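You operate a simulated robot arm through the tools that you are given. There is no shell and no other tool.

You run a simulated robot arm. Do the job below in one go: nothing can be reset, and whatever is moved stays where it is left.

JOB
Put the day cream tube from the top of the desk on top of the white box there and the hand cream tube on the top of the small steel table. Put the green roll from the top of the tube bench on the top of the packing bench and the white roll on the outfeed end of the sealer. Do these in any order.

Only the result counts: the job must be done as asked and must still hold three seconds after the hand-in. Knocking over, shifting, dropping, spilling or breaking anything else fails it.

ROBOT AND FRAMES
A 7-joint arm with a fingered hand on a trunk, on a base that moves. Base frame: it is fixed to the floor where the robot stands at the start and does not move with it; the origin is under the middle of the robot, x ahead of it, y to its left, z up; the surface under the hand at the start is at about z = 760. Units: mm, rad, N and s.
With the tool pointing down near the work surface it reaches from about 200 to 820 mm from the robot's upright axis, wherever it stands. Its first joint turns from -2.496 to 2.496 rad. Places, roughly: outfeed end of the sealer [-2700, 10800, 800]; roll [-5000, 13000, 1000]; top of the packing bench [-2700, 12800, 800]; top of the small steel table [400, -3500, 800]. Payload 3 kg.
Tool frame: the origin (TCP) lies between the finger pads and is the grasp point; the fingertips stand 26 mm ahead of it; z points along the fingers, y is the line along which they close. The gripper opens to 148 mm; its body begins 73 mm behind the TCP. The gripper is a hand of 3 fingers: y runs from the thumb to the fingers, the wrist lies at [0, 0, -229] in the tool frame, and closing takes about 1.5 s.
Orientation is that of the tool frame in the base frame, as a unit quaternion [w, x, y, z]. With the fingers straight down and closing along the base's y, the tool's x points along the base's -x, its y along +y and its z along -z.

CONTROLS
- The arm moves only by the tool servo_tool. Its argument "steps" is a list of rows, each an object (a shift or turn left out is 0, a gripper value left out holds the last) with "fingers": the opening, from 0 (shut) to 1 (fully open); "travel": the shift along the tool's x, y, z in mm, a list of three; "turn": the turn, a rotation vector about the tool's x, y, z in rad, a list of three. In form: [{"fingers": fingers, "travel": [tx, ty, tz], "turn": [rx, ry, rz]}, ...]. A call has 1 to 20 rows; each row is the pose to reach, as a shift and turn from the pose commanded when the call began, along the tool's axes at that moment. A row lasts 0.2 s, in which the tool goes at most 50 mm and 0.15 rad; a call with a longer step from one row to the next is refused whole, and so is a gripper value outside its range. Where a pose cannot be reached the arm comes as near as it can. A force on the tool above 40 N (or 10 N above the force at the start of the call, whichever is more), or a blocked arm, ends the call early, and 0.2 s more pass. The fingers move at their own pace (about 153 mm/s each) and stop on an object; they squeeze with about 27 N. The grip force told is the motor's: it shows also when the fingers shut on nothing. Time passes only in rows, and 0.2 s behind the last, so rows that repeat a pose let the fingers close. It gives the time, the measured TCP pose, the force on the tool (base axes), the opening and the grip force at its end, in the units of the frame above (readings bear some noise), with the torque about the TCP (base axes, N m) and any sound that the robot's microphone picked up, and new pictures: "show" is both (left out), scene, wrist or none.
- Cameras (640 x 400 px; columns grow to the right, rows downward): "scene" is now at [154.5, -10.5, 1838.1]; the picture's right is [-0.13, -0.99, -0.00], its down [-0.77, 0.10, -0.63] and it looks along [0.62, -0.08, -0.78] (base axes); focal length 289 px, centre (320, 200). "wrist" rides on the gripper at [68, -39, -90] in the tool frame; the picture's right is [0.50, 0.87, 0.00], its down [-0.66, 0.38, -0.65] and it looks along [-0.57, 0.33, 0.76] (tool axes); focal length 222 px, centre (320, 200). There is no depth. A picture from a camera that has moved, and an enlarged one, comes with that camera's place and axes in the base frame and with its lens.
- lift_body(by): slides the trunk up (or, below 0, down) by that many mm; the arm and the scene camera ride with it, the base frame stays. It gives what a move gives, with no picture.
- base_move(legs): drives the robot by 1 to 6 legs, each [ahead, left, turn to the left] in mm, mm and rad, along the robot's own axes; the way and the turn of a leg run together, so that a leg with both is an arc; at most 1500 mm and 3.142 rad a leg. The arm and the cameras ride along, it lands a little off, and it stops where it bumps. It gives what a move gives, and a new picture of the scene camera.
- grasp_type(shape): the hand has 3 fingers and takes this shape, open, in about a second: jaw (thumb against the fingers, like two jaws); tri (thumb and two fingers); tip (a fingertip pinch); poke (one finger out to press); point (the index stretched); flat (the hand flat); cup (the hand cupped); fist (a fist). The gripper value then closes the fingers along that shape, each until it touches; the sizes above hold for jaw. It gives what a move gives, with no picture.
- pan_tilt(pan, tilt): turns the head with the scene camera to pan (to the left, within 1.501 rad either way) and tilt (down, from -0.506 to 1.204), counted from straight ahead of the robot. It gives what a move gives, and a new picture of the scene camera.
- enlarge(camera, box): a new picture of the part [left, top, right, bottom] of that camera's present view, enlarged. The clock stands still meanwhile.
- close_job(): hands the job in; it is judged then, once.

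Nothing tells you exact positions but the pictures and the camera data. Unless the task says otherwise, let go and move clear before handing in.

The tools are called after "Request:" as a command line: name --argument value ..., lists and objects as JSON in quotes. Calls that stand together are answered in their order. servo_tool: Moves the arm, as the interface text tells. Its arguments: {"type":"object","properties":{"steps":{"type":"array"},"show":{"type":"string","enum":["both","scene","wrist","none"]}},"required":["steps"]} The other tools are called the same way: lift_body (by) moves the trunk up or down; grasp_type (shape) gives the hand a shape; base_move (legs) drives the base; pan_tilt (pan, tilt) turns the head that bears the scene camera; enlarge (camera, box) takes an enlarged picture of a part of a camera's view; close_job () hands the job in.

At the start:

```text
clock: 0.0
eef_pos: [887.5, -173.0, 1151.4]
orientation: [0.001, 0.0, 1.0, 0.0]
ft_force: [0.8, 0.2, -0.6]
moment: [0.01, 0.0, 0.01]
gripper_width: 148.0
grip_force: 0.0
shape: jaw
trunk travel left (down, up): [-775.0, 115.0]
robot x, y, heading: [-1.7, 0.0, -0.001]
head pan, tilt (commanded): [-0.129, 0.894]
```

scene: 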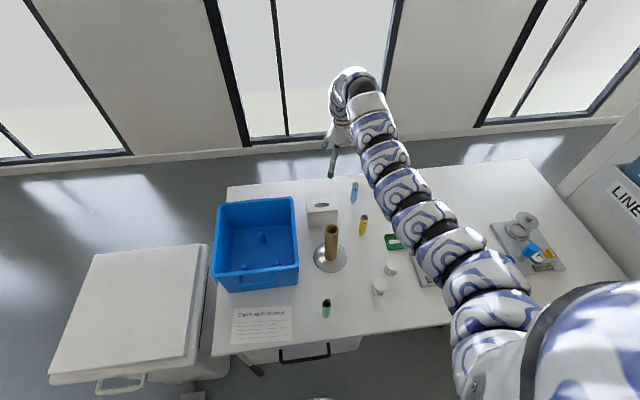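
wrist: 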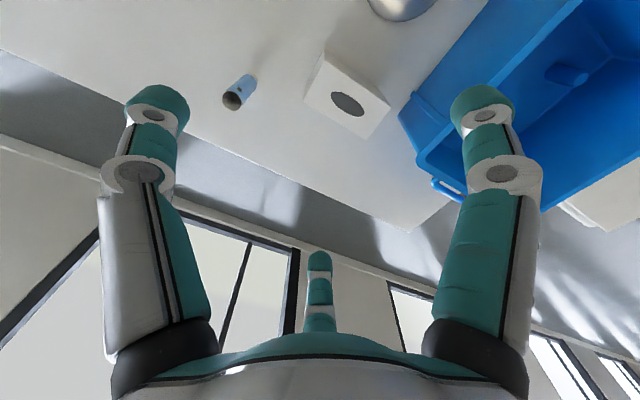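

I see a desk with a blue bin, a white tissue-like box, several small tubes (blue, yellow, green) and other things; I need to read labels first. I will enlarge the scene picture to identify the tubes.

Request:
enlarge --camera "scene" --box '[290, 170, 450, 330]'

Request:
enlarge --camera "wrist" --box '[200, 40, 420, 180]'

Request:
enlarge --camera "scene" --box '[470, 180, 640, 290]'

```text
2.50 times, centred on (370, 250) of scene
camera zoom: at [154.5, -10.5, 1838.1], right [-0.13, -0.99, 0.0], down [-0.77, 0.1, -0.63], along [0.62, -0.08, -0.78], focal length 723 px, centre (195, 75)
```

zoom: 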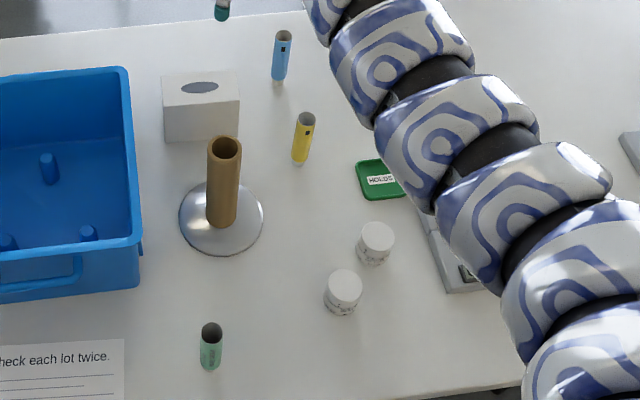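

```text
2.86 times, centred on (310, 110) of wrist
camera zoom: at [820.6, -212.3, 1241.1], right [-0.5, 0.87, 0.0], down [0.66, 0.38, 0.65], along [0.57, 0.33, -0.76], focal length 635 px, centre (349, 457)
```

zoom: 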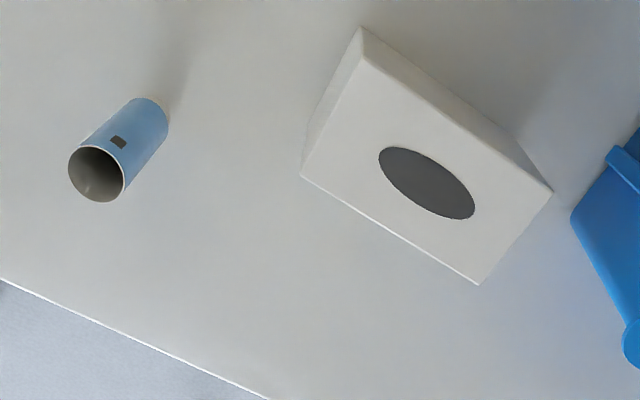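

```text
3.64 times, centred on (555, 235) of scene
camera zoom: at [154.5, -10.5, 1838.1], right [-0.13, -0.99, 0.0], down [-0.77, 0.1, -0.63], along [0.62, -0.08, -0.78], focal length 1051 px, centre (-534, 73)
```

zoom: 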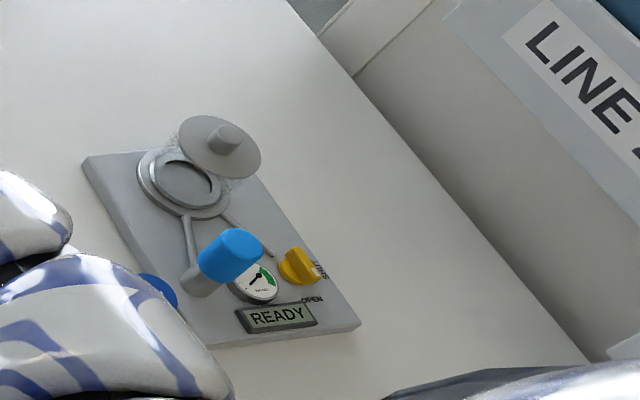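

Three small upright tubes (blue, yellow, green) stand open-end up on the desk near the white box. I enlarge them further to find labels, since the names may be printed on them.

Request:
enlarge --camera "scene" --box '[340, 175, 372, 207]'

Request:
enlarge --camera "scene" --box '[346, 208, 382, 240]'

Request:
enlarge --camera "scene" --box '[308, 290, 344, 324]'

Request:
enlarge --camera "scene" --box '[220, 295, 310, 355]'

Request:
enlarge --camera "scene" --box '[360, 225, 440, 300]'

```text
12.50 times, centred on (356, 191) of scene
camera zoom: at [154.5, -10.5, 1838.1], right [-0.13, -0.99, 0.0], down [-0.77, 0.1, -0.63], along [0.62, -0.08, -0.78], focal length 3613 px, centre (-130, 312)
```

zoom: 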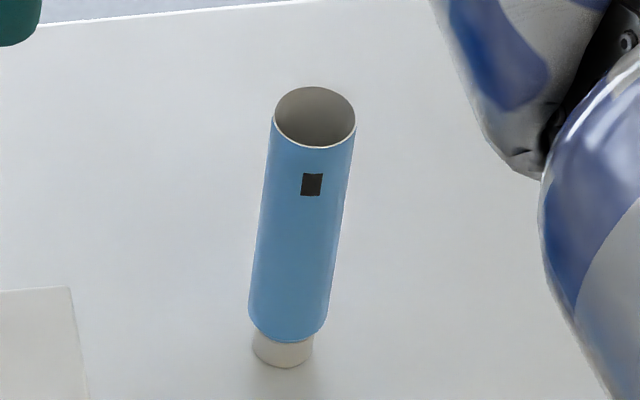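

```text
12.50 times, centred on (364, 224) of scene
camera zoom: at [154.5, -10.5, 1838.1], right [-0.13, -0.99, 0.0], down [-0.77, 0.1, -0.63], along [0.62, -0.08, -0.78], focal length 3613 px, centre (-230, -100)
```

zoom: 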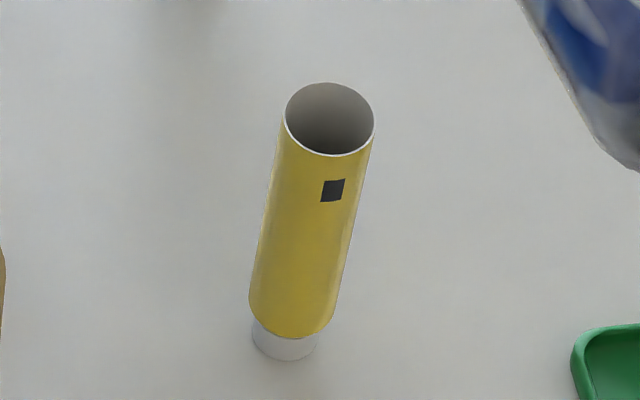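

```text
11.76 times, centred on (326, 307) of scene
camera zoom: at [154.5, -10.5, 1838.1], right [-0.13, -0.99, 0.0], down [-0.77, 0.1, -0.63], along [0.62, -0.08, -0.78], focal length 3400 px, centre (249, -1059)
```

zoom: 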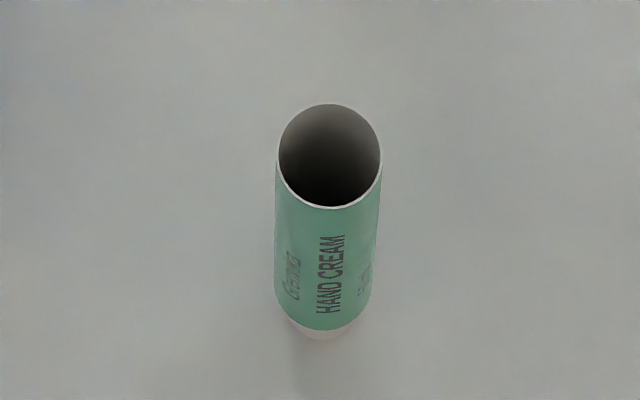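

```text
6.67 times, centred on (265, 325) of scene
camera zoom: at [154.5, -10.5, 1838.1], right [-0.13, -0.99, 0.0], down [-0.77, 0.1, -0.63], along [0.62, -0.08, -0.78], focal length 1927 px, centre (687, -633)
```

zoom: 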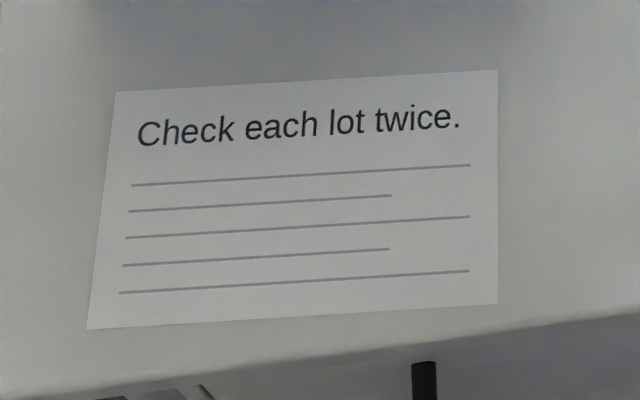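

```text
5.33 times, centred on (400, 262) of scene
camera zoom: at [154.5, -10.5, 1838.1], right [-0.13, -0.99, 0.0], down [-0.77, 0.1, -0.63], along [0.62, -0.08, -0.78], focal length 1542 px, centre (-107, -133)
```

zoom: 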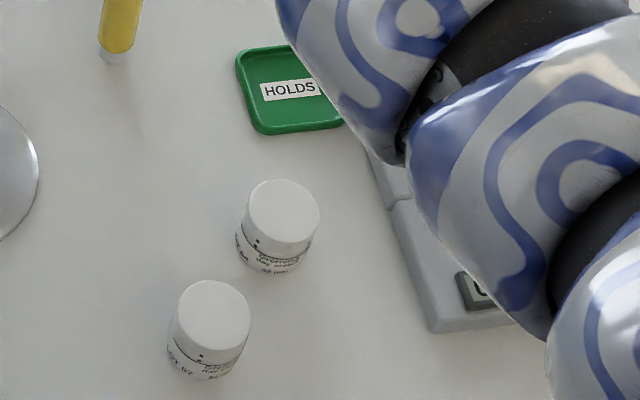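

The green tube reads HAND CREAM (near [474, -74]); the blue (near [973, -274]) and yellow (near [791, -273]) show only their backs, so one of them should be the day cream. I survey the room by panning the head before moving.

Request:
pan_tilt --pan 0.0 --tilt 0.3

Request:
pan_tilt --pan 1.4 --tilt 0.3

Request:
pan_tilt --pan -1.4 --tilt 0.3

Request:
pan_tilt --pan -1.4 --tilt 0.7

Request:
pan_tilt --pan -0.6 --tilt 0.6

```text
clock: 1.0
eef_pos: [887.7, -173.3, 1151.5]
orientation: [0.0, 0.0, 1.0, 0.0]
ft_force: [0.0, 0.0, 0.3]
moment: [0.01, -0.01, 0.01]
gripper_width: 147.8
grip_force: 0.0
shape: jaw
trunk travel left (down, up): [-775.0, 115.0]
robot x, y, heading: [-0.4, 0.5, 0.0]
head pan, tilt (commanded): [0.0, 0.3]
camera scene: at [172.6, -0.7, 1889.7], right [0.0, -1.0, 0.0], down [-0.3, 0.0, -0.95], along [0.95, 0.0, -0.3], focal length 289 px, centre (320, 200)
```

scene: 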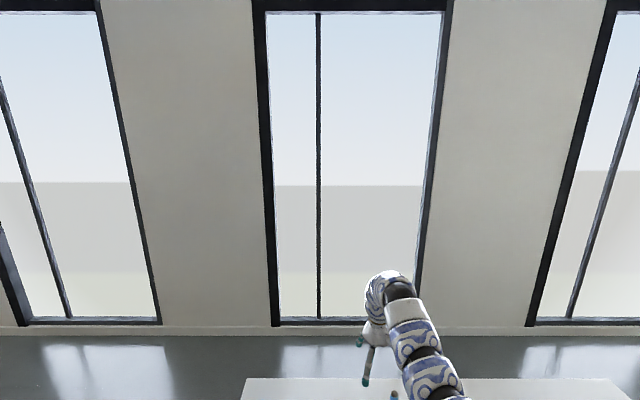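

```text
clock: 2.5
eef_pos: [887.6, -173.1, 1151.4]
orientation: [0.0, 0.0, 1.0, 0.001]
ft_force: [-0.4, 0.2, -0.6]
moment: [-0.03, 0.01, 0.03]
gripper_width: 147.7
grip_force: 0.1
shape: jaw
trunk travel left (down, up): [-775.0, 115.0]
robot x, y, heading: [-1.9, -0.8, -0.004]
head pan, tilt (commanded): [1.4, 0.3]
camera scene: at [95.2, 91.3, 1889.8], right [0.99, -0.17, 0.0], down [-0.05, -0.29, -0.96], along [0.16, 0.94, -0.3], focal length 289 px, centre (320, 200)
```

scene: 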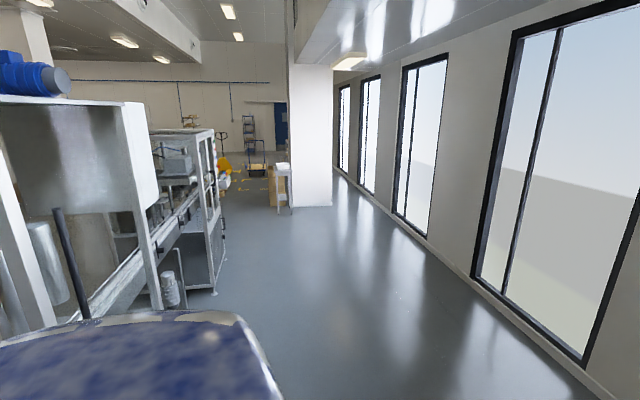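

```text
clock: 5.0
eef_pos: [887.2, -174.1, 1152.2]
orientation: [0.0, 0.0, 1.0, 0.0]
ft_force: [0.3, 0.2, -0.7]
moment: [0.02, -0.04, 0.06]
gripper_width: 147.6
grip_force: 0.1
shape: jaw
trunk travel left (down, up): [-775.0, 115.0]
robot x, y, heading: [1.0, 2.2, -0.005]
head pan, tilt (commanded): [-1.4, 0.3]
camera scene: at [95.2, -92.7, 1889.8], right [-0.99, -0.17, 0.0], down [-0.05, 0.29, -0.96], along [0.16, -0.94, -0.3], focal length 289 px, centre (320, 200)
```

scene: 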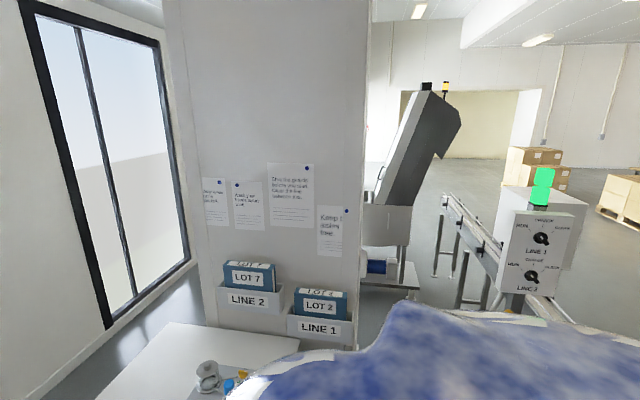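

```text
clock: 5.9
eef_pos: [887.5, -172.9, 1151.9]
orientation: [0.001, 0.001, 1.0, 0.0]
ft_force: [0.1, 0.0, 0.4]
moment: [-0.01, 0.04, 0.02]
gripper_width: 147.7
grip_force: 0.0
shape: jaw
trunk travel left (down, up): [-775.0, 115.0]
robot x, y, heading: [-0.3, 1.3, 0.001]
head pan, tilt (commanded): [-1.4, 0.7]
camera scene: at [93.7, -84.4, 1853.7], right [-0.99, -0.17, 0.0], down [-0.11, 0.63, -0.77], along [0.13, -0.75, -0.64], focal length 289 px, centre (320, 200)
```

scene: 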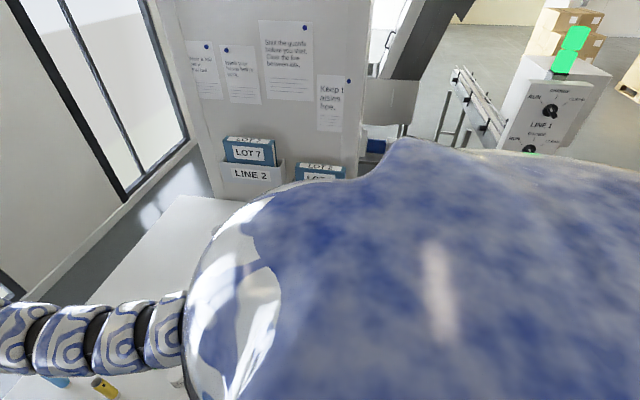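

```text
clock: 7.0
eef_pos: [887.6, -174.2, 1152.4]
orientation: [0.0, 0.0, 1.0, 0.0]
ft_force: [0.0, 0.7, 0.4]
moment: [0.0, 0.02, -0.03]
gripper_width: 148.1
grip_force: 0.1
shape: jaw
trunk travel left (down, up): [-775.0, 115.0]
robot x, y, heading: [1.5, 1.2, -0.003]
head pan, tilt (commanded): [-0.6, 0.6]
camera scene: at [152.1, -50.7, 1862.3], right [-0.57, -0.82, 0.0], down [-0.47, 0.32, -0.82], along [0.68, -0.47, -0.57], focal length 289 px, centre (320, 200)
```

scene: 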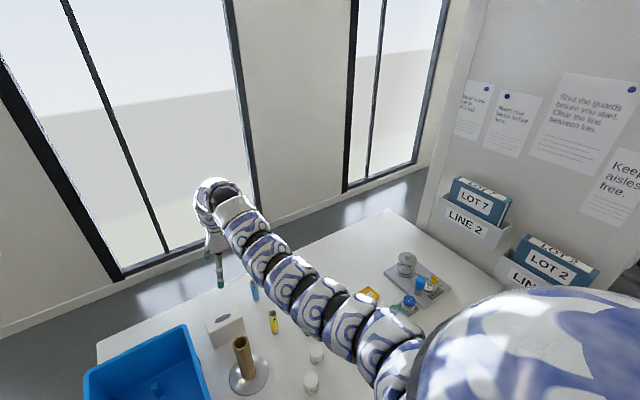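

The desk, cart and aisle are clear enough to plan: green tube (hand cream) is at about [474, -74], well within reach. I bring the hand back above it at the present height and look closer.

Request:
servo_tool --steps '[{"travel": [41, 10, 0]}, {"travel": [82, 20, 0]}, {"travel": [124, 30, 0]}, {"travel": [165, 40, 0]}, {"travel": [207, 50, 0]}, {"travel": [248, 60, 0]}, {"travel": [289, 70, 0]}, {"travel": [331, 80, 0]}, {"travel": [372, 90, 0]}, {"travel": [413, 99, 0]}, {"travel": [413, 99, 0]}]' --show "both"

Request:
pan_tilt --pan -0.13 --tilt 0.9

```text
clock: 9.6
eef_pos: [611.8, -255.8, 1160.2]
orientation: [-0.061, 0.027, 0.979, -0.194]
ft_force: [0.9, -1.3, -0.2]
moment: [-0.03, 0.02, -0.01]
gripper_width: 147.8
grip_force: 0.1
shape: jaw
out of reach, approached as far as the arm can: row 2, 3, 4, 5, 6, 7, 8, 9, 10, 11
trunk travel left (down, up): [-775.0, 115.0]
robot x, y, heading: [-0.1, 0.9, 0.007]
head pan, tilt (commanded): [-0.6, 0.6]
stopped in row 11: the arm was blocked; the commanded pose is now the measured one
camera scene: at [152.1, -50.2, 1862.3], right [-0.57, -0.82, 0.0], down [-0.47, 0.32, -0.83], along [0.68, -0.47, -0.56], focal length 289 px, centre (320, 200)
camera wrist: at [555.2, -253.5, 1265.1], right [-0.47, 0.84, -0.28], down [0.75, 0.54, 0.38], along [0.47, -0.03, -0.88], focal length 222 px, centre (320, 200)
```

scene: 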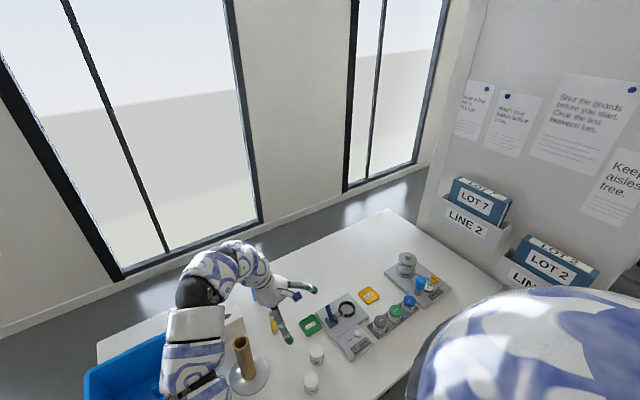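
wrist: 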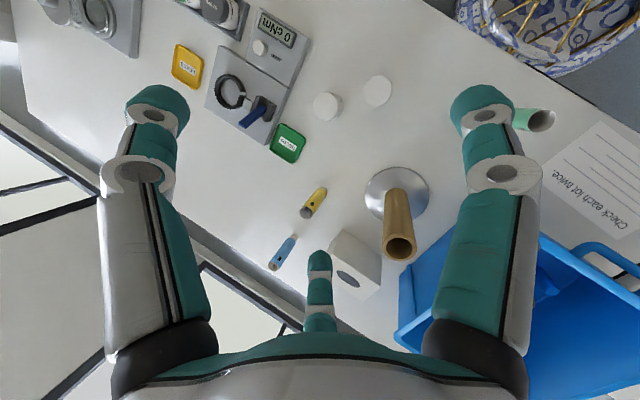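

```text
clock: 10.5
eef_pos: [610.5, -256.7, 1159.3]
orientation: [-0.061, 0.028, 0.979, -0.193]
ft_force: [0.5, -0.3, 0.1]
moment: [0.01, -0.01, -0.02]
gripper_width: 148.0
grip_force: 0.0
shape: jaw
trunk travel left (down, up): [-775.0, 115.0]
robot x, y, heading: [-0.7, -0.8, 0.003]
head pan, tilt (commanded): [-0.129, 0.901]
camera scene: at [154.3, -10.7, 1837.5], right [-0.13, -0.99, 0.0], down [-0.78, 0.1, -0.62], along [0.62, -0.08, -0.78], focal length 289 px, centre (320, 200)
```

scene: 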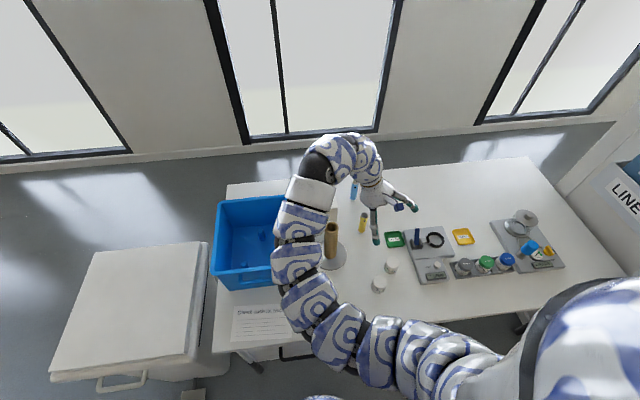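

The arm folded awkwardly (elbow low and left) and stopped short at [611, -256, 1159]. I check closely that it is not touching the bin, and use the wrist picture to read tubes.

Request:
enlarge --camera "scene" --box '[200, 120, 440, 390]'

Request:
enlarge --camera "wrist" --box '[250, 160, 390, 300]'

Request:
enlarge --camera "wrist" --box '[0, 0, 320, 180]'

```text
1.48 times, centred on (320, 255) of scene
camera zoom: at [154.3, -10.7, 1837.5], right [-0.13, -0.99, 0.0], down [-0.78, 0.1, -0.62], along [0.62, -0.08, -0.78], focal length 428 px, centre (320, 118)
```

zoom: 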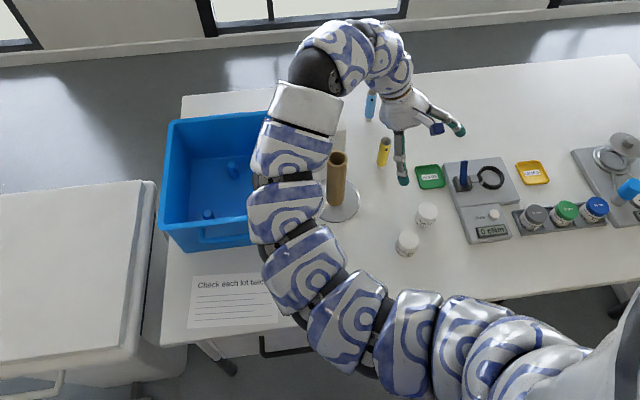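

```text
2.86 times, centred on (320, 230) of wrist
camera zoom: at [555.3, -253.8, 1264.7], right [-0.47, 0.84, -0.28], down [0.75, 0.54, 0.38], along [0.47, -0.03, -0.88], focal length 635 px, centre (320, 114)
```

zoom: 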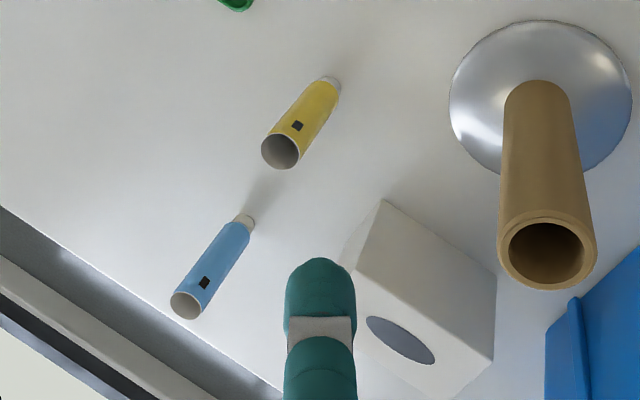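

```text
2.00 times, centred on (160, 90) of wrist
camera zoom: at [555.3, -253.8, 1264.7], right [-0.47, 0.84, -0.28], down [0.75, 0.54, 0.38], along [0.47, -0.03, -0.88], focal length 444 px, centre (640, 420)
```

zoom: 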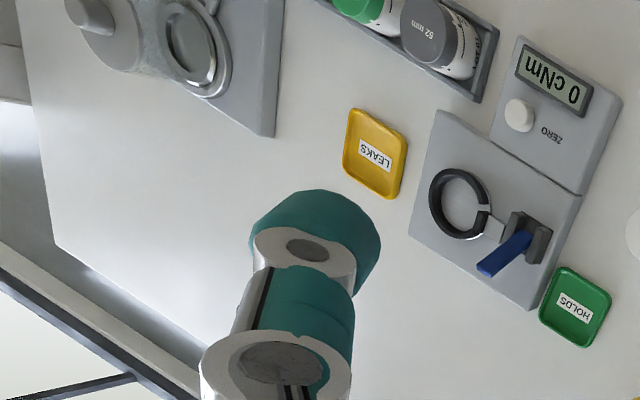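

The arm lies well above the bin (elbow near z≈1380), so nothing is touched. I square the hand to straight-down again while lowering it at the present radius, where the arm folds better.

Request:
servo_tool --steps '[{"travel": [-12, 14, 25], "turn": [-0.1, -0.03, -0.014]}, {"travel": [-24, 28, 50], "turn": [-0.2, -0.06, -0.028]}, {"travel": [-36, 42, 75], "turn": [-0.3, -0.09, -0.042]}, {"travel": [-50, 46, 94], "turn": [-0.389, -0.123, -0.056]}, {"travel": [-50, 46, 94], "turn": [-0.389, -0.123, -0.056]}]' --show "both"

```text
clock: 11.7
eef_pos: [650.8, -254.1, 1048.8]
orientation: [0.001, 0.001, 1.0, 0.0]
ft_force: [0.3, -0.4, 0.6]
moment: [0.0, -0.04, -0.02]
gripper_width: 147.9
grip_force: 0.1
shape: jaw
trunk travel left (down, up): [-775.0, 115.0]
robot x, y, heading: [-1.3, -3.2, -0.002]
head pan, tilt (commanded): [-0.129, 0.901]
camera scene: at [153.9, -10.1, 1837.6], right [-0.13, -0.99, 0.0], down [-0.78, 0.1, -0.62], along [0.62, -0.08, -0.78], focal length 289 px, centre (320, 200)
camera wrist: at [583.0, -293.3, 1138.7], right [-0.5, 0.87, 0.0], down [0.65, 0.38, 0.65], along [0.57, 0.33, -0.76], focal length 222 px, centre (320, 200)
```

scene: 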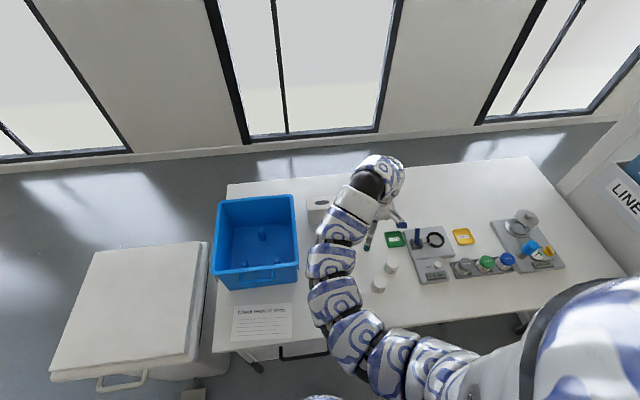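
wrist: 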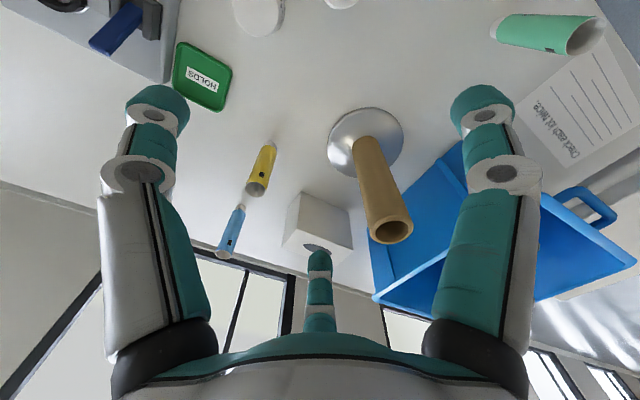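

Hand is square again at [651, -254, 1049]. The green tube reads at about [478, -73] from both cameras; I move above it.

Request:
servo_tool --steps '[{"travel": [30, 30, 0], "fingers": 0.7}, {"travel": [60, 60, 5]}, {"travel": [90, 90, 10]}, {"travel": [120, 120, 20]}, {"travel": [150, 150, 30]}, {"travel": [175, 181, 39]}, {"travel": [175, 181, 39]}, {"travel": [175, 181, 39]}]' --show "both"

```text
clock: 13.5
eef_pos: [476.0, -72.7, 1008.7]
orientation: [-0.001, 0.0, 1.0, -0.001]
ft_force: [0.6, 0.1, -0.2]
moment: [0.0, -0.03, -0.01]
gripper_width: 104.0
grip_force: 0.1
shape: jaw
out of reach, approached as far as the arm can: row 6
trunk travel left (down, up): [-775.0, 115.0]
robot x, y, heading: [0.2, 0.6, -0.003]
head pan, tilt (commanded): [-0.129, 0.901]
camera scene: at [153.9, -10.3, 1837.5], right [-0.13, -0.99, 0.0], down [-0.78, 0.1, -0.62], along [0.62, -0.08, -0.78], focal length 289 px, centre (320, 200)
camera wrist: at [409.6, -111.6, 1098.4], right [-0.5, 0.87, 0.0], down [0.66, 0.38, 0.65], along [0.56, 0.33, -0.76], focal length 222 px, centre (320, 200)
```

scene: 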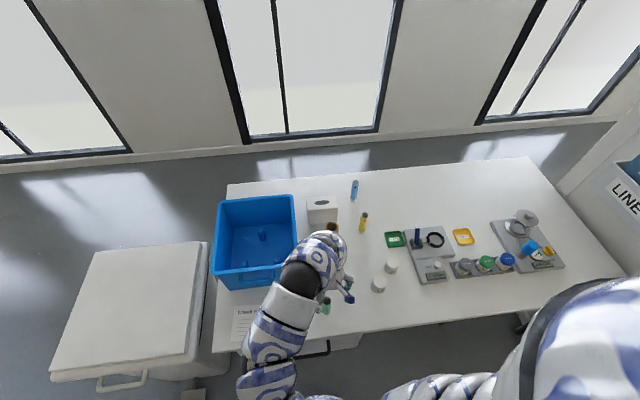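
wrist: 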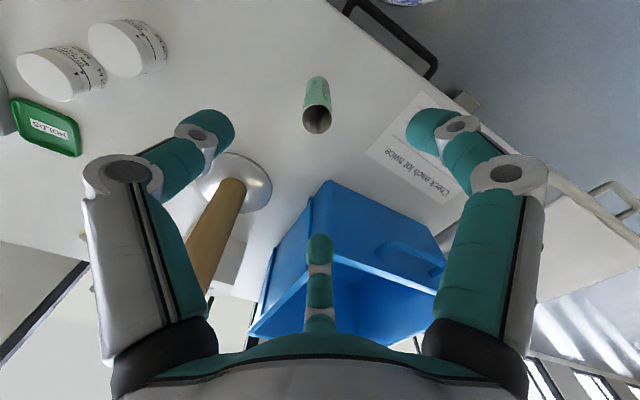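

The hand is over the green tube (tube at about [476, -75], top near z 890). I descend around its upper half and close the fingers.

Request:
servo_tool --steps '[{"travel": [0, -2, 40]}, {"travel": [0, -2, 80]}, {"travel": [0, -2, 120]}, {"travel": [0, -2, 150]}, {"travel": [0, -2, 163]}, {"travel": [0, -2, 163]}]' --show "both"

```text
clock: 14.9
eef_pos: [474.3, -73.7, 847.0]
orientation: [0.0, 0.001, 1.0, 0.0]
ft_force: [1.0, 0.2, 0.6]
moment: [-0.02, 0.01, -0.04]
gripper_width: 104.0
grip_force: 0.0
shape: jaw
trunk travel left (down, up): [-775.0, 115.0]
robot x, y, heading: [0.9, 0.2, 0.0]
head pan, tilt (commanded): [-0.129, 0.901]
camera scene: at [153.9, -10.4, 1837.6], right [-0.13, -0.99, 0.0], down [-0.78, 0.1, -0.62], along [0.62, -0.08, -0.78], focal length 289 px, centre (320, 200)
camera wrist: at [407.6, -113.9, 938.1], right [-0.5, 0.87, 0.0], down [0.66, 0.38, 0.65], along [0.57, 0.33, -0.76], focal length 222 px, centre (320, 200)
```

scene: 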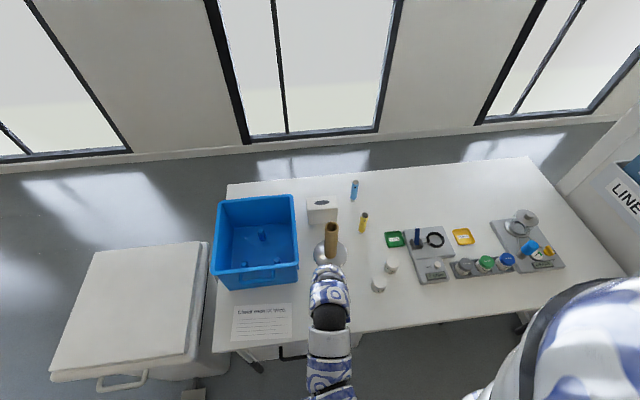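
wrist: 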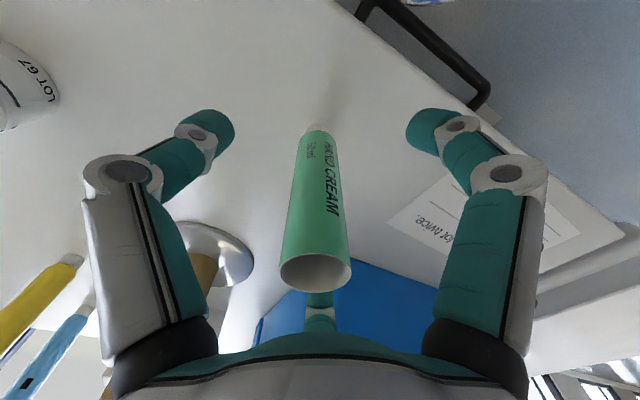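

The hand cream tube sits centred between the fingers. I close on it.

Request:
servo_tool --steps '[{"fingers": 0.4}, {"fingers": 0.2}, {"fingers": 0.0}, {"fingers": 0.0}, {"fingers": 0.0}, {"fingers": 0.0}, {"fingers": 0.0}, {"fingers": 0.0}]' --show "wrist"

```text
clock: 16.7
eef_pos: [474.5, -74.8, 848.3]
orientation: [0.0, 0.0, 1.0, 0.0]
ft_force: [0.3, 0.8, -0.1]
moment: [0.01, 0.02, 0.0]
gripper_width: 23.8
grip_force: 26.4
shape: jaw
trunk travel left (down, up): [-775.0, 115.0]
robot x, y, heading: [1.7, -0.6, 0.0]
head pan, tilt (commanded): [-0.129, 0.901]
camera wrist: at [407.8, -114.0, 938.3], right [-0.5, 0.87, 0.0], down [0.65, 0.38, 0.65], along [0.57, 0.33, -0.76], focal length 222 px, centre (320, 200)
```

wrist: 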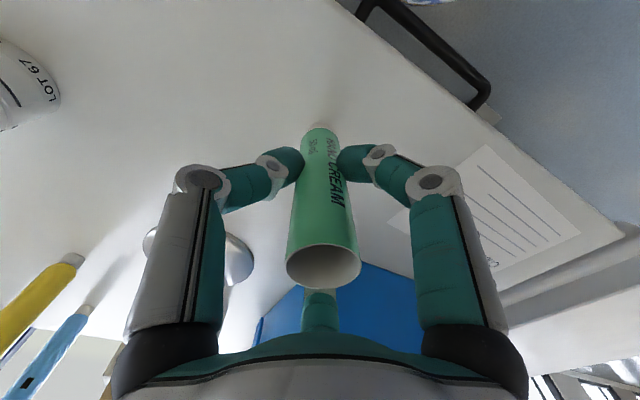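

Gripped (width about 24 mm, 26 N). I lift it straight up and check it comes along.

Request:
servo_tool --steps '[{"travel": [0, 0, -20]}, {"travel": [0, 0, -50]}, {"travel": [0, 0, -90]}, {"travel": [0, 0, -130]}, {"travel": [0, 0, -170]}, {"travel": [0, 0, -200]}, {"travel": [0, 0, -200]}]' --show "both"

```text
clock: 18.3
eef_pos: [488.2, -67.5, 1044.2]
orientation: [-0.002, 0.0, 1.0, -0.001]
ft_force: [-0.5, 0.7, 0.5]
moment: [0.01, 0.02, -0.01]
gripper_width: 23.7
grip_force: 27.1
shape: jaw
out of reach, approached as far as the arm can: row 5, 6, 7
trunk travel left (down, up): [-775.0, 115.0]
robot x, y, heading: [-3.0, 1.9, -0.002]
head pan, tilt (commanded): [-0.129, 0.901]
camera scene: at [153.9, -10.4, 1837.5], right [-0.13, -0.99, 0.0], down [-0.78, 0.1, -0.62], along [0.62, -0.08, -0.78], focal length 289 px, centre (320, 200)
camera wrist: at [421.4, -107.1, 1133.8], right [-0.5, 0.87, 0.0], down [0.66, 0.38, 0.65], along [0.56, 0.33, -0.76], focal length 222 px, centre (320, 200)
```

scene: 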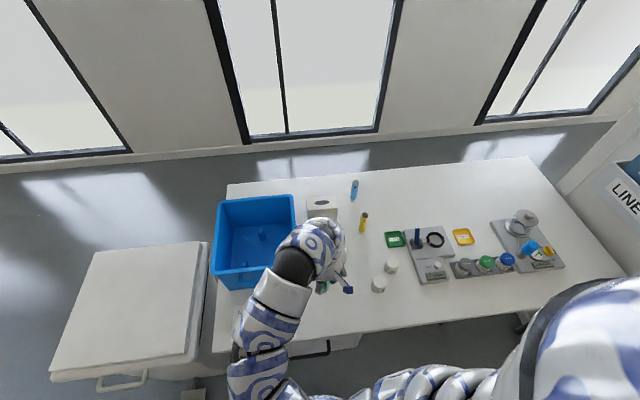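
wrist: 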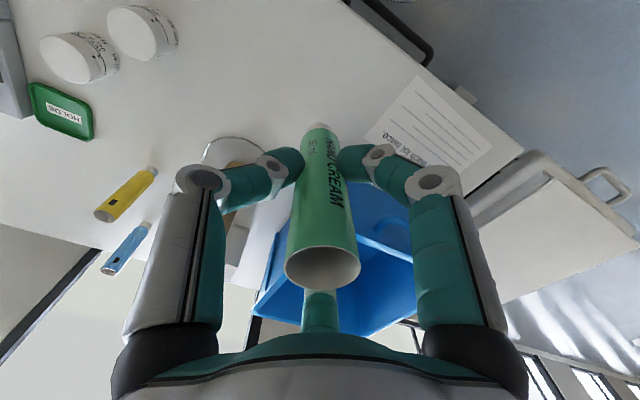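

Tube held firmly at [488, -68, 1044]. I turn the robot right in place to face the way toward the small steel table, and look at the passage.

Request:
base_move --legs '[[-120, 0, 0], [0, 0, -1.571]]'

Request:
pan_tilt --pan 0.0 --tilt 0.35

Request:
pan_tilt --pan -0.9 --tilt 0.4

Request:
pan_tilt --pan -1.5 --tilt 0.4

```text
clock: 23.4
eef_pos: [-186.6, -488.5, 1043.6]
orientation: [-0.001, 0.706, 0.709, 0.0]
ft_force: [-0.2, 0.1, -0.5]
moment: [-0.05, -0.03, -0.03]
gripper_width: 23.4
grip_force: 27.1
shape: jaw
trunk travel left (down, up): [-775.0, 115.0]
robot x, y, heading: [-120.8, 2.4, -1.565]
head pan, tilt (commanded): [-0.129, 0.901]
camera scene: at [-130.7, -155.6, 1837.5], right [-0.99, 0.12, 0.0], down [0.1, 0.78, -0.62], along [-0.08, -0.62, -0.78], focal length 289 px, centre (320, 200)
```

scene: 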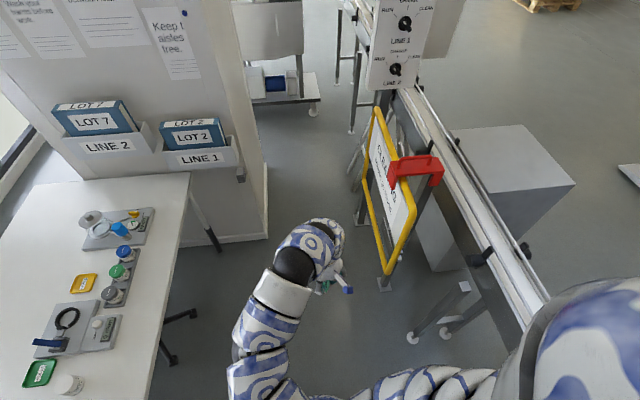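

```text
clock: 24.3
eef_pos: [-186.5, -489.5, 1044.3]
orientation: [-0.002, 0.706, 0.709, 0.001]
ft_force: [0.0, -0.7, 0.1]
moment: [-0.01, 0.01, -0.01]
gripper_width: 23.4
grip_force: 26.9
shape: jaw
trunk travel left (down, up): [-775.0, 115.0]
robot x, y, heading: [-119.9, 3.7, -1.568]
head pan, tilt (commanded): [0.0, 0.351]
camera scene: at [-120.9, -173.9, 1885.0], right [-1.0, 0.0, 0.0], down [0.0, 0.34, -0.94], along [0.0, -0.94, -0.34], focal length 289 px, centre (320, 200)
```

scene: 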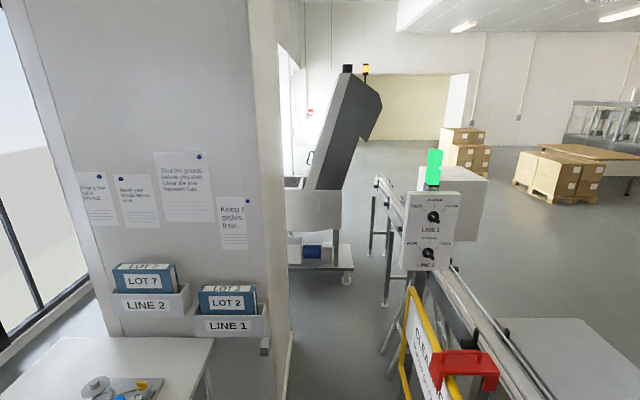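

```text
clock: 25.5
eef_pos: [-187.1, -488.4, 1044.0]
orientation: [-0.001, 0.705, 0.709, 0.0]
ft_force: [-0.1, -0.8, 0.0]
moment: [0.03, -0.07, -0.01]
gripper_width: 23.7
grip_force: 27.2
shape: jaw
trunk travel left (down, up): [-775.0, 115.0]
robot x, y, heading: [-117.0, 1.4, -1.566]
head pan, tilt (commanded): [-0.901, 0.4]
camera scene: at [-193.6, -138.7, 1880.5], right [-0.63, 0.78, 0.0], down [0.3, 0.24, -0.92], along [-0.72, -0.58, -0.39], focal length 289 px, centre (320, 200)
```

scene: 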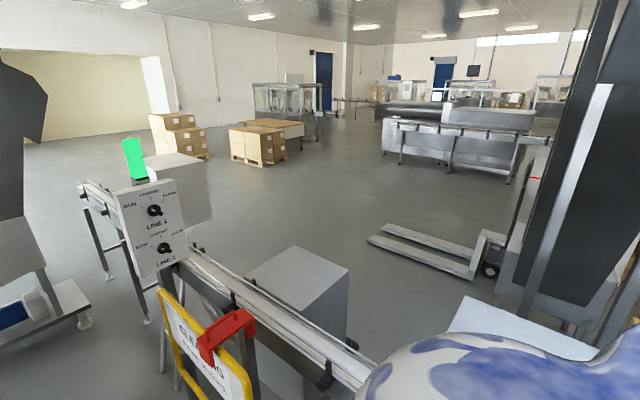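

```text
clock: 26.5
eef_pos: [-185.5, -489.2, 1043.1]
orientation: [-0.002, 0.705, 0.709, 0.001]
ft_force: [0.7, 0.4, 0.2]
moment: [0.0, -0.01, -0.02]
gripper_width: 23.4
grip_force: 27.4
shape: jaw
trunk travel left (down, up): [-775.0, 115.0]
robot x, y, heading: [-125.3, -2.0, -1.566]
head pan, tilt (commanded): [-1.499, 0.4]
camera scene: at [-213.6, -87.9, 1880.5], right [-0.08, 1.0, 0.0], down [0.39, 0.03, -0.92], along [-0.92, -0.07, -0.39], focal length 289 px, centre (320, 200)
```

scene: 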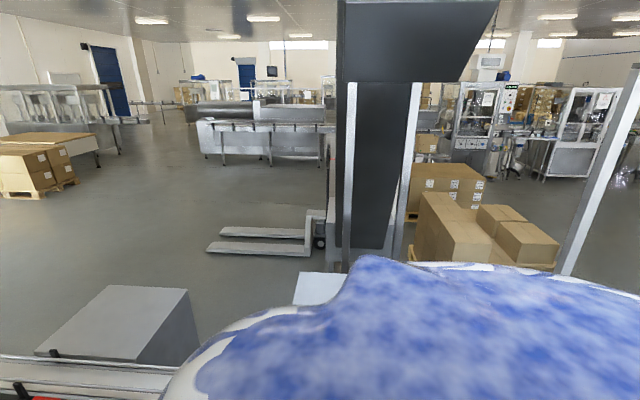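

Facing -y I see a narrow aisle between a wide pillar and the conveyor with a cleaning sign; the small steel table at [400, -3500] is hidden behind the pillar. I look closer down the aisle before choosing the way.

Request:
pan_tilt --pan 0.1 --tilt 0.45

Request:
enlarge --camera "scene" --box '[270, 20, 470, 300]'

Request:
pan_tilt --pan 1.2 --tilt 0.45

```text
clock: 28.2
eef_pos: [-186.4, -489.3, 1043.8]
orientation: [-0.002, 0.706, 0.709, 0.0]
ft_force: [0.3, 0.0, -0.4]
moment: [-0.03, -0.03, 0.02]
gripper_width: 23.3
grip_force: 26.6
shape: jaw
trunk travel left (down, up): [-775.0, 115.0]
robot x, y, heading: [-122.2, -0.6, -1.566]
head pan, tilt (commanded): [0.099, 0.45]
camera scene: at [-111.8, -172.2, 1875.9], right [-0.99, -0.1, 0.0], down [-0.04, 0.43, -0.9], along [0.09, -0.9, -0.44], focal length 289 px, centre (320, 200)
```

scene: 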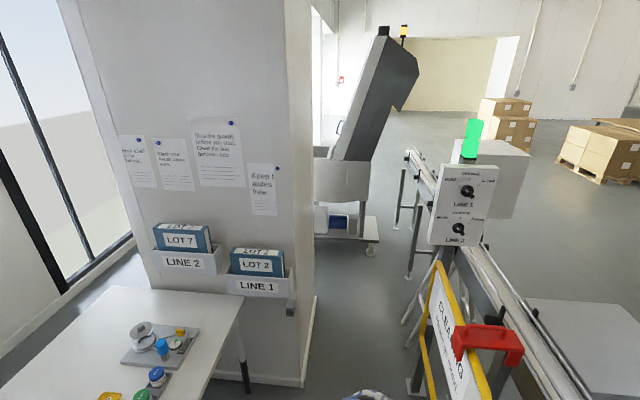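

```text
1.43 times, centred on (370, 160) of scene
camera zoom: at [-111.8, -172.2, 1875.9], right [-0.99, -0.1, 0.0], down [-0.04, 0.43, -0.9], along [0.09, -0.9, -0.44], focal length 413 px, centre (249, 257)
```

zoom: 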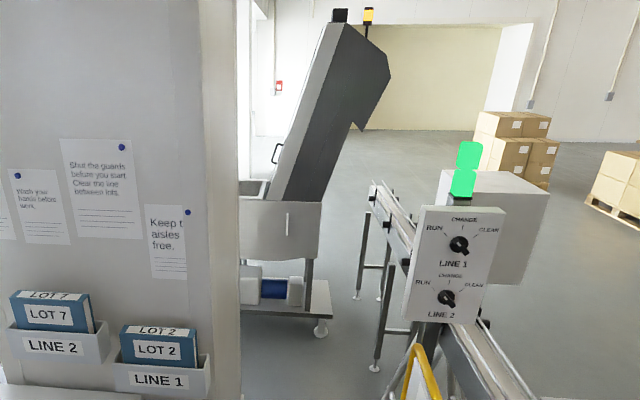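

```text
clock: 29.5
eef_pos: [-186.4, -489.3, 1043.4]
orientation: [-0.002, 0.705, 0.709, 0.0]
ft_force: [0.6, -0.1, -0.4]
moment: [0.01, -0.01, -0.01]
gripper_width: 23.7
grip_force: 27.5
shape: jaw
trunk travel left (down, up): [-775.0, 115.0]
robot x, y, heading: [-120.1, 3.7, -1.562]
head pan, tilt (commanded): [1.201, 0.45]
camera scene: at [-35.5, -113.7, 1875.9], right [-0.36, -0.93, 0.0], down [-0.41, 0.16, -0.9], along [0.84, -0.32, -0.44], focal length 289 px, centre (320, 200)
```

scene: 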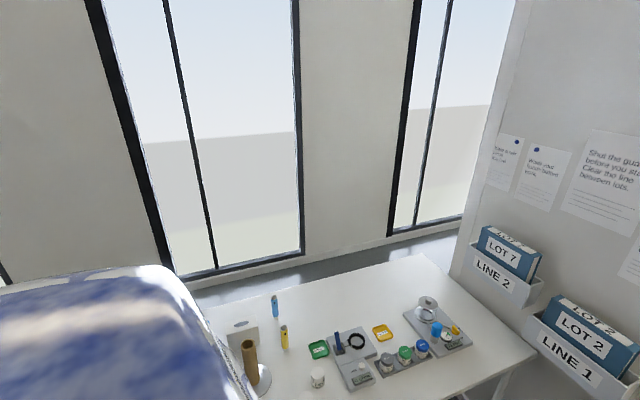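

The steel table is best reached by the wide window aisle: round the left of the desk and cart, then along the windows to y≈-3500. I turn to face +y and look ahead first.

Request:
base_move --legs '[[0, 0, 3.14]]'

Request:
pan_tilt --pan 0.0 --tilt 0.4

Request:
pan_tilt --pan -0.9 --tilt 0.6

Request:
pan_tilt --pan 0.9 --tilt 0.5

```text
clock: 37.2
eef_pos: [-46.2, 486.6, 1042.9]
orientation: [-0.001, -0.702, 0.712, -0.001]
ft_force: [0.9, -0.6, -0.4]
moment: [-0.01, 0.03, -0.01]
gripper_width: 23.3
grip_force: 27.1
shape: jaw
trunk travel left (down, up): [-775.0, 115.0]
robot x, y, heading: [-120.7, 4.2, 1.551]
head pan, tilt (commanded): [1.201, 0.45]
camera scene: at [-205.5, 114.0, 1875.9], right [0.38, 0.93, 0.0], down [0.4, -0.16, -0.9], along [-0.83, 0.34, -0.44], focal length 289 px, centre (320, 200)
```

scene: 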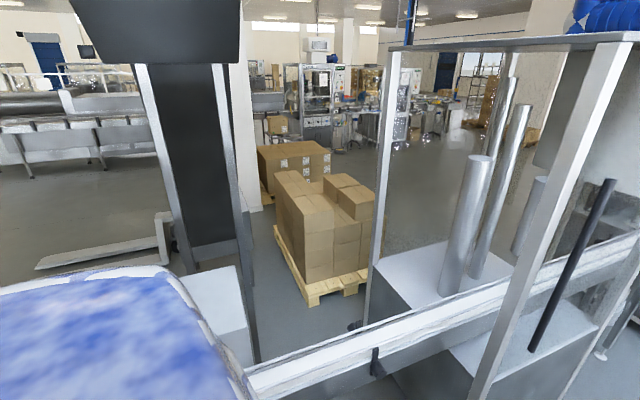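

```text
clock: 38.6
eef_pos: [-45.2, 487.5, 1044.1]
orientation: [0.0, -0.702, 0.712, -0.002]
ft_force: [0.4, -0.5, 0.1]
moment: [0.04, -0.01, 0.01]
gripper_width: 23.3
grip_force: 27.2
shape: jaw
trunk travel left (down, up): [-775.0, 115.0]
robot x, y, heading: [-122.3, 5.9, 1.554]
head pan, tilt (commanded): [0.0, 0.4]
camera scene: at [-119.0, 172.1, 1880.5], right [1.0, -0.01, 0.0], down [-0.01, -0.39, -0.92], along [0.01, 0.92, -0.39], focal length 289 px, centre (320, 200)
```

scene: 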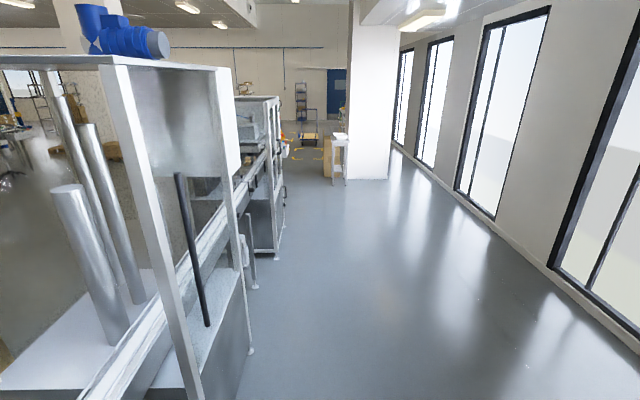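

```text
clock: 39.8
eef_pos: [-45.2, 487.2, 1042.9]
orientation: [-0.001, -0.702, 0.712, -0.002]
ft_force: [-0.3, 0.4, -0.1]
moment: [-0.03, 0.03, 0.01]
gripper_width: 23.5
grip_force: 27.0
shape: jaw
trunk travel left (down, up): [-775.0, 115.0]
robot x, y, heading: [-123.4, 1.9, 1.554]
head pan, tilt (commanded): [-0.901, 0.6]
camera scene: at [-50.2, 133.4, 1862.3], right [0.61, -0.79, 0.0], down [-0.45, -0.34, -0.83], along [0.65, 0.5, -0.56], focal length 289 px, centre (320, 200)
```

scene: 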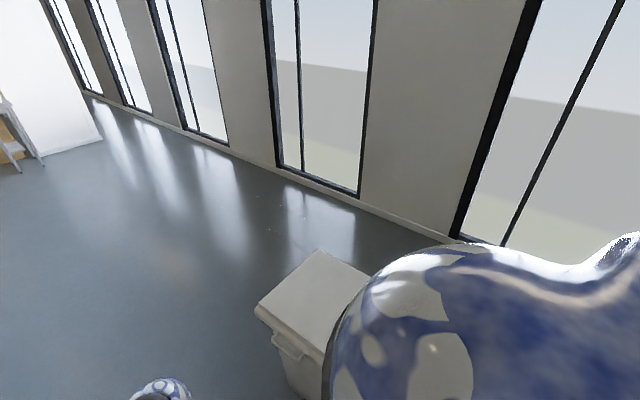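

```text
clock: 41.6
eef_pos: [-45.6, 486.2, 1044.2]
orientation: [0.0, -0.702, 0.712, -0.002]
ft_force: [0.1, -0.1, 0.2]
moment: [-0.02, -0.03, -0.01]
gripper_width: 23.5
grip_force: 27.0
shape: jaw
trunk travel left (down, up): [-775.0, 115.0]
robot x, y, heading: [-121.5, -0.0, 1.551]
head pan, tilt (commanded): [0.901, 0.499]
camera scene: at [-190.7, 137.1, 1871.4], right [0.63, 0.77, 0.0], down [0.37, -0.3, -0.88], along [-0.68, 0.56, -0.48], focal length 289 px, centre (320, 200)
```

scene: 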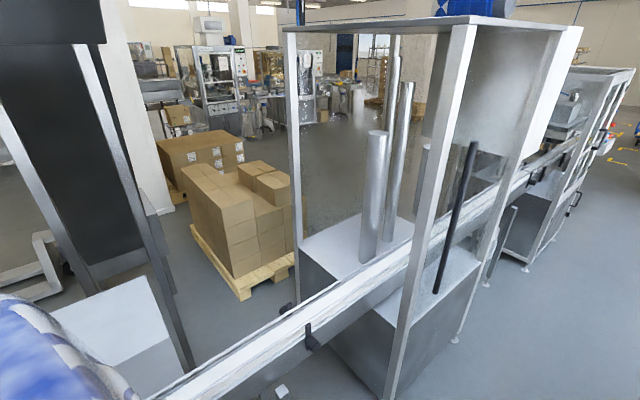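

The aisle ahead is free (machine stays at x<-600, cart ends near y≈960). I drive ahead to y≈1500 and then sideways to the window aisle at x≈1620.

Request:
base_move --legs '[[1480, 0, 0.02], [0, -900, 0], [0, -800, 0]]'

Request:
pan_tilt --pan 0.0 --tilt 0.4

```text
clock: 57.1
eef_pos: [1677.7, 1926.0, 1043.4]
orientation: [-0.001, -0.702, 0.712, -0.001]
ft_force: [-0.2, 0.2, 0.0]
moment: [0.01, 0.03, -0.02]
gripper_width: 23.5
grip_force: 27.5
shape: jaw
trunk travel left (down, up): [-775.0, 115.0]
robot x, y, heading: [1602.6, 1439.0, 1.56]
head pan, tilt (commanded): [0.901, 0.499]
camera scene: at [1533.9, 1576.5, 1871.4], right [0.63, 0.78, 0.0], down [0.37, -0.3, -0.88], along [-0.68, 0.55, -0.48], focal length 289 px, centre (320, 200)
```

scene: 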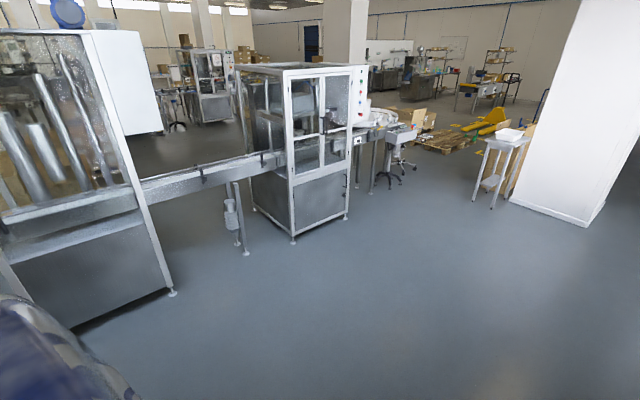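

```text
clock: 58.3
eef_pos: [1678.2, 1927.9, 1043.8]
orientation: [-0.001, -0.702, 0.712, -0.002]
ft_force: [0.5, 0.7, -0.1]
moment: [-0.01, 0.0, 0.0]
gripper_width: 23.3
grip_force: 27.3
shape: jaw
trunk travel left (down, up): [-775.0, 115.0]
robot x, y, heading: [1602.2, 1439.9, 1.556]
head pan, tilt (commanded): [0.0, 0.4]
camera scene: at [1605.0, 1611.8, 1880.5], right [1.0, -0.01, 0.0], down [0.0, -0.39, -0.92], along [0.01, 0.92, -0.39], focal length 289 px, centre (320, 200)
```

scene: 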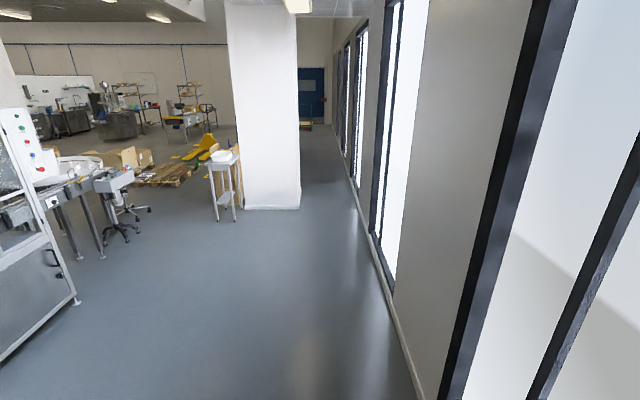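

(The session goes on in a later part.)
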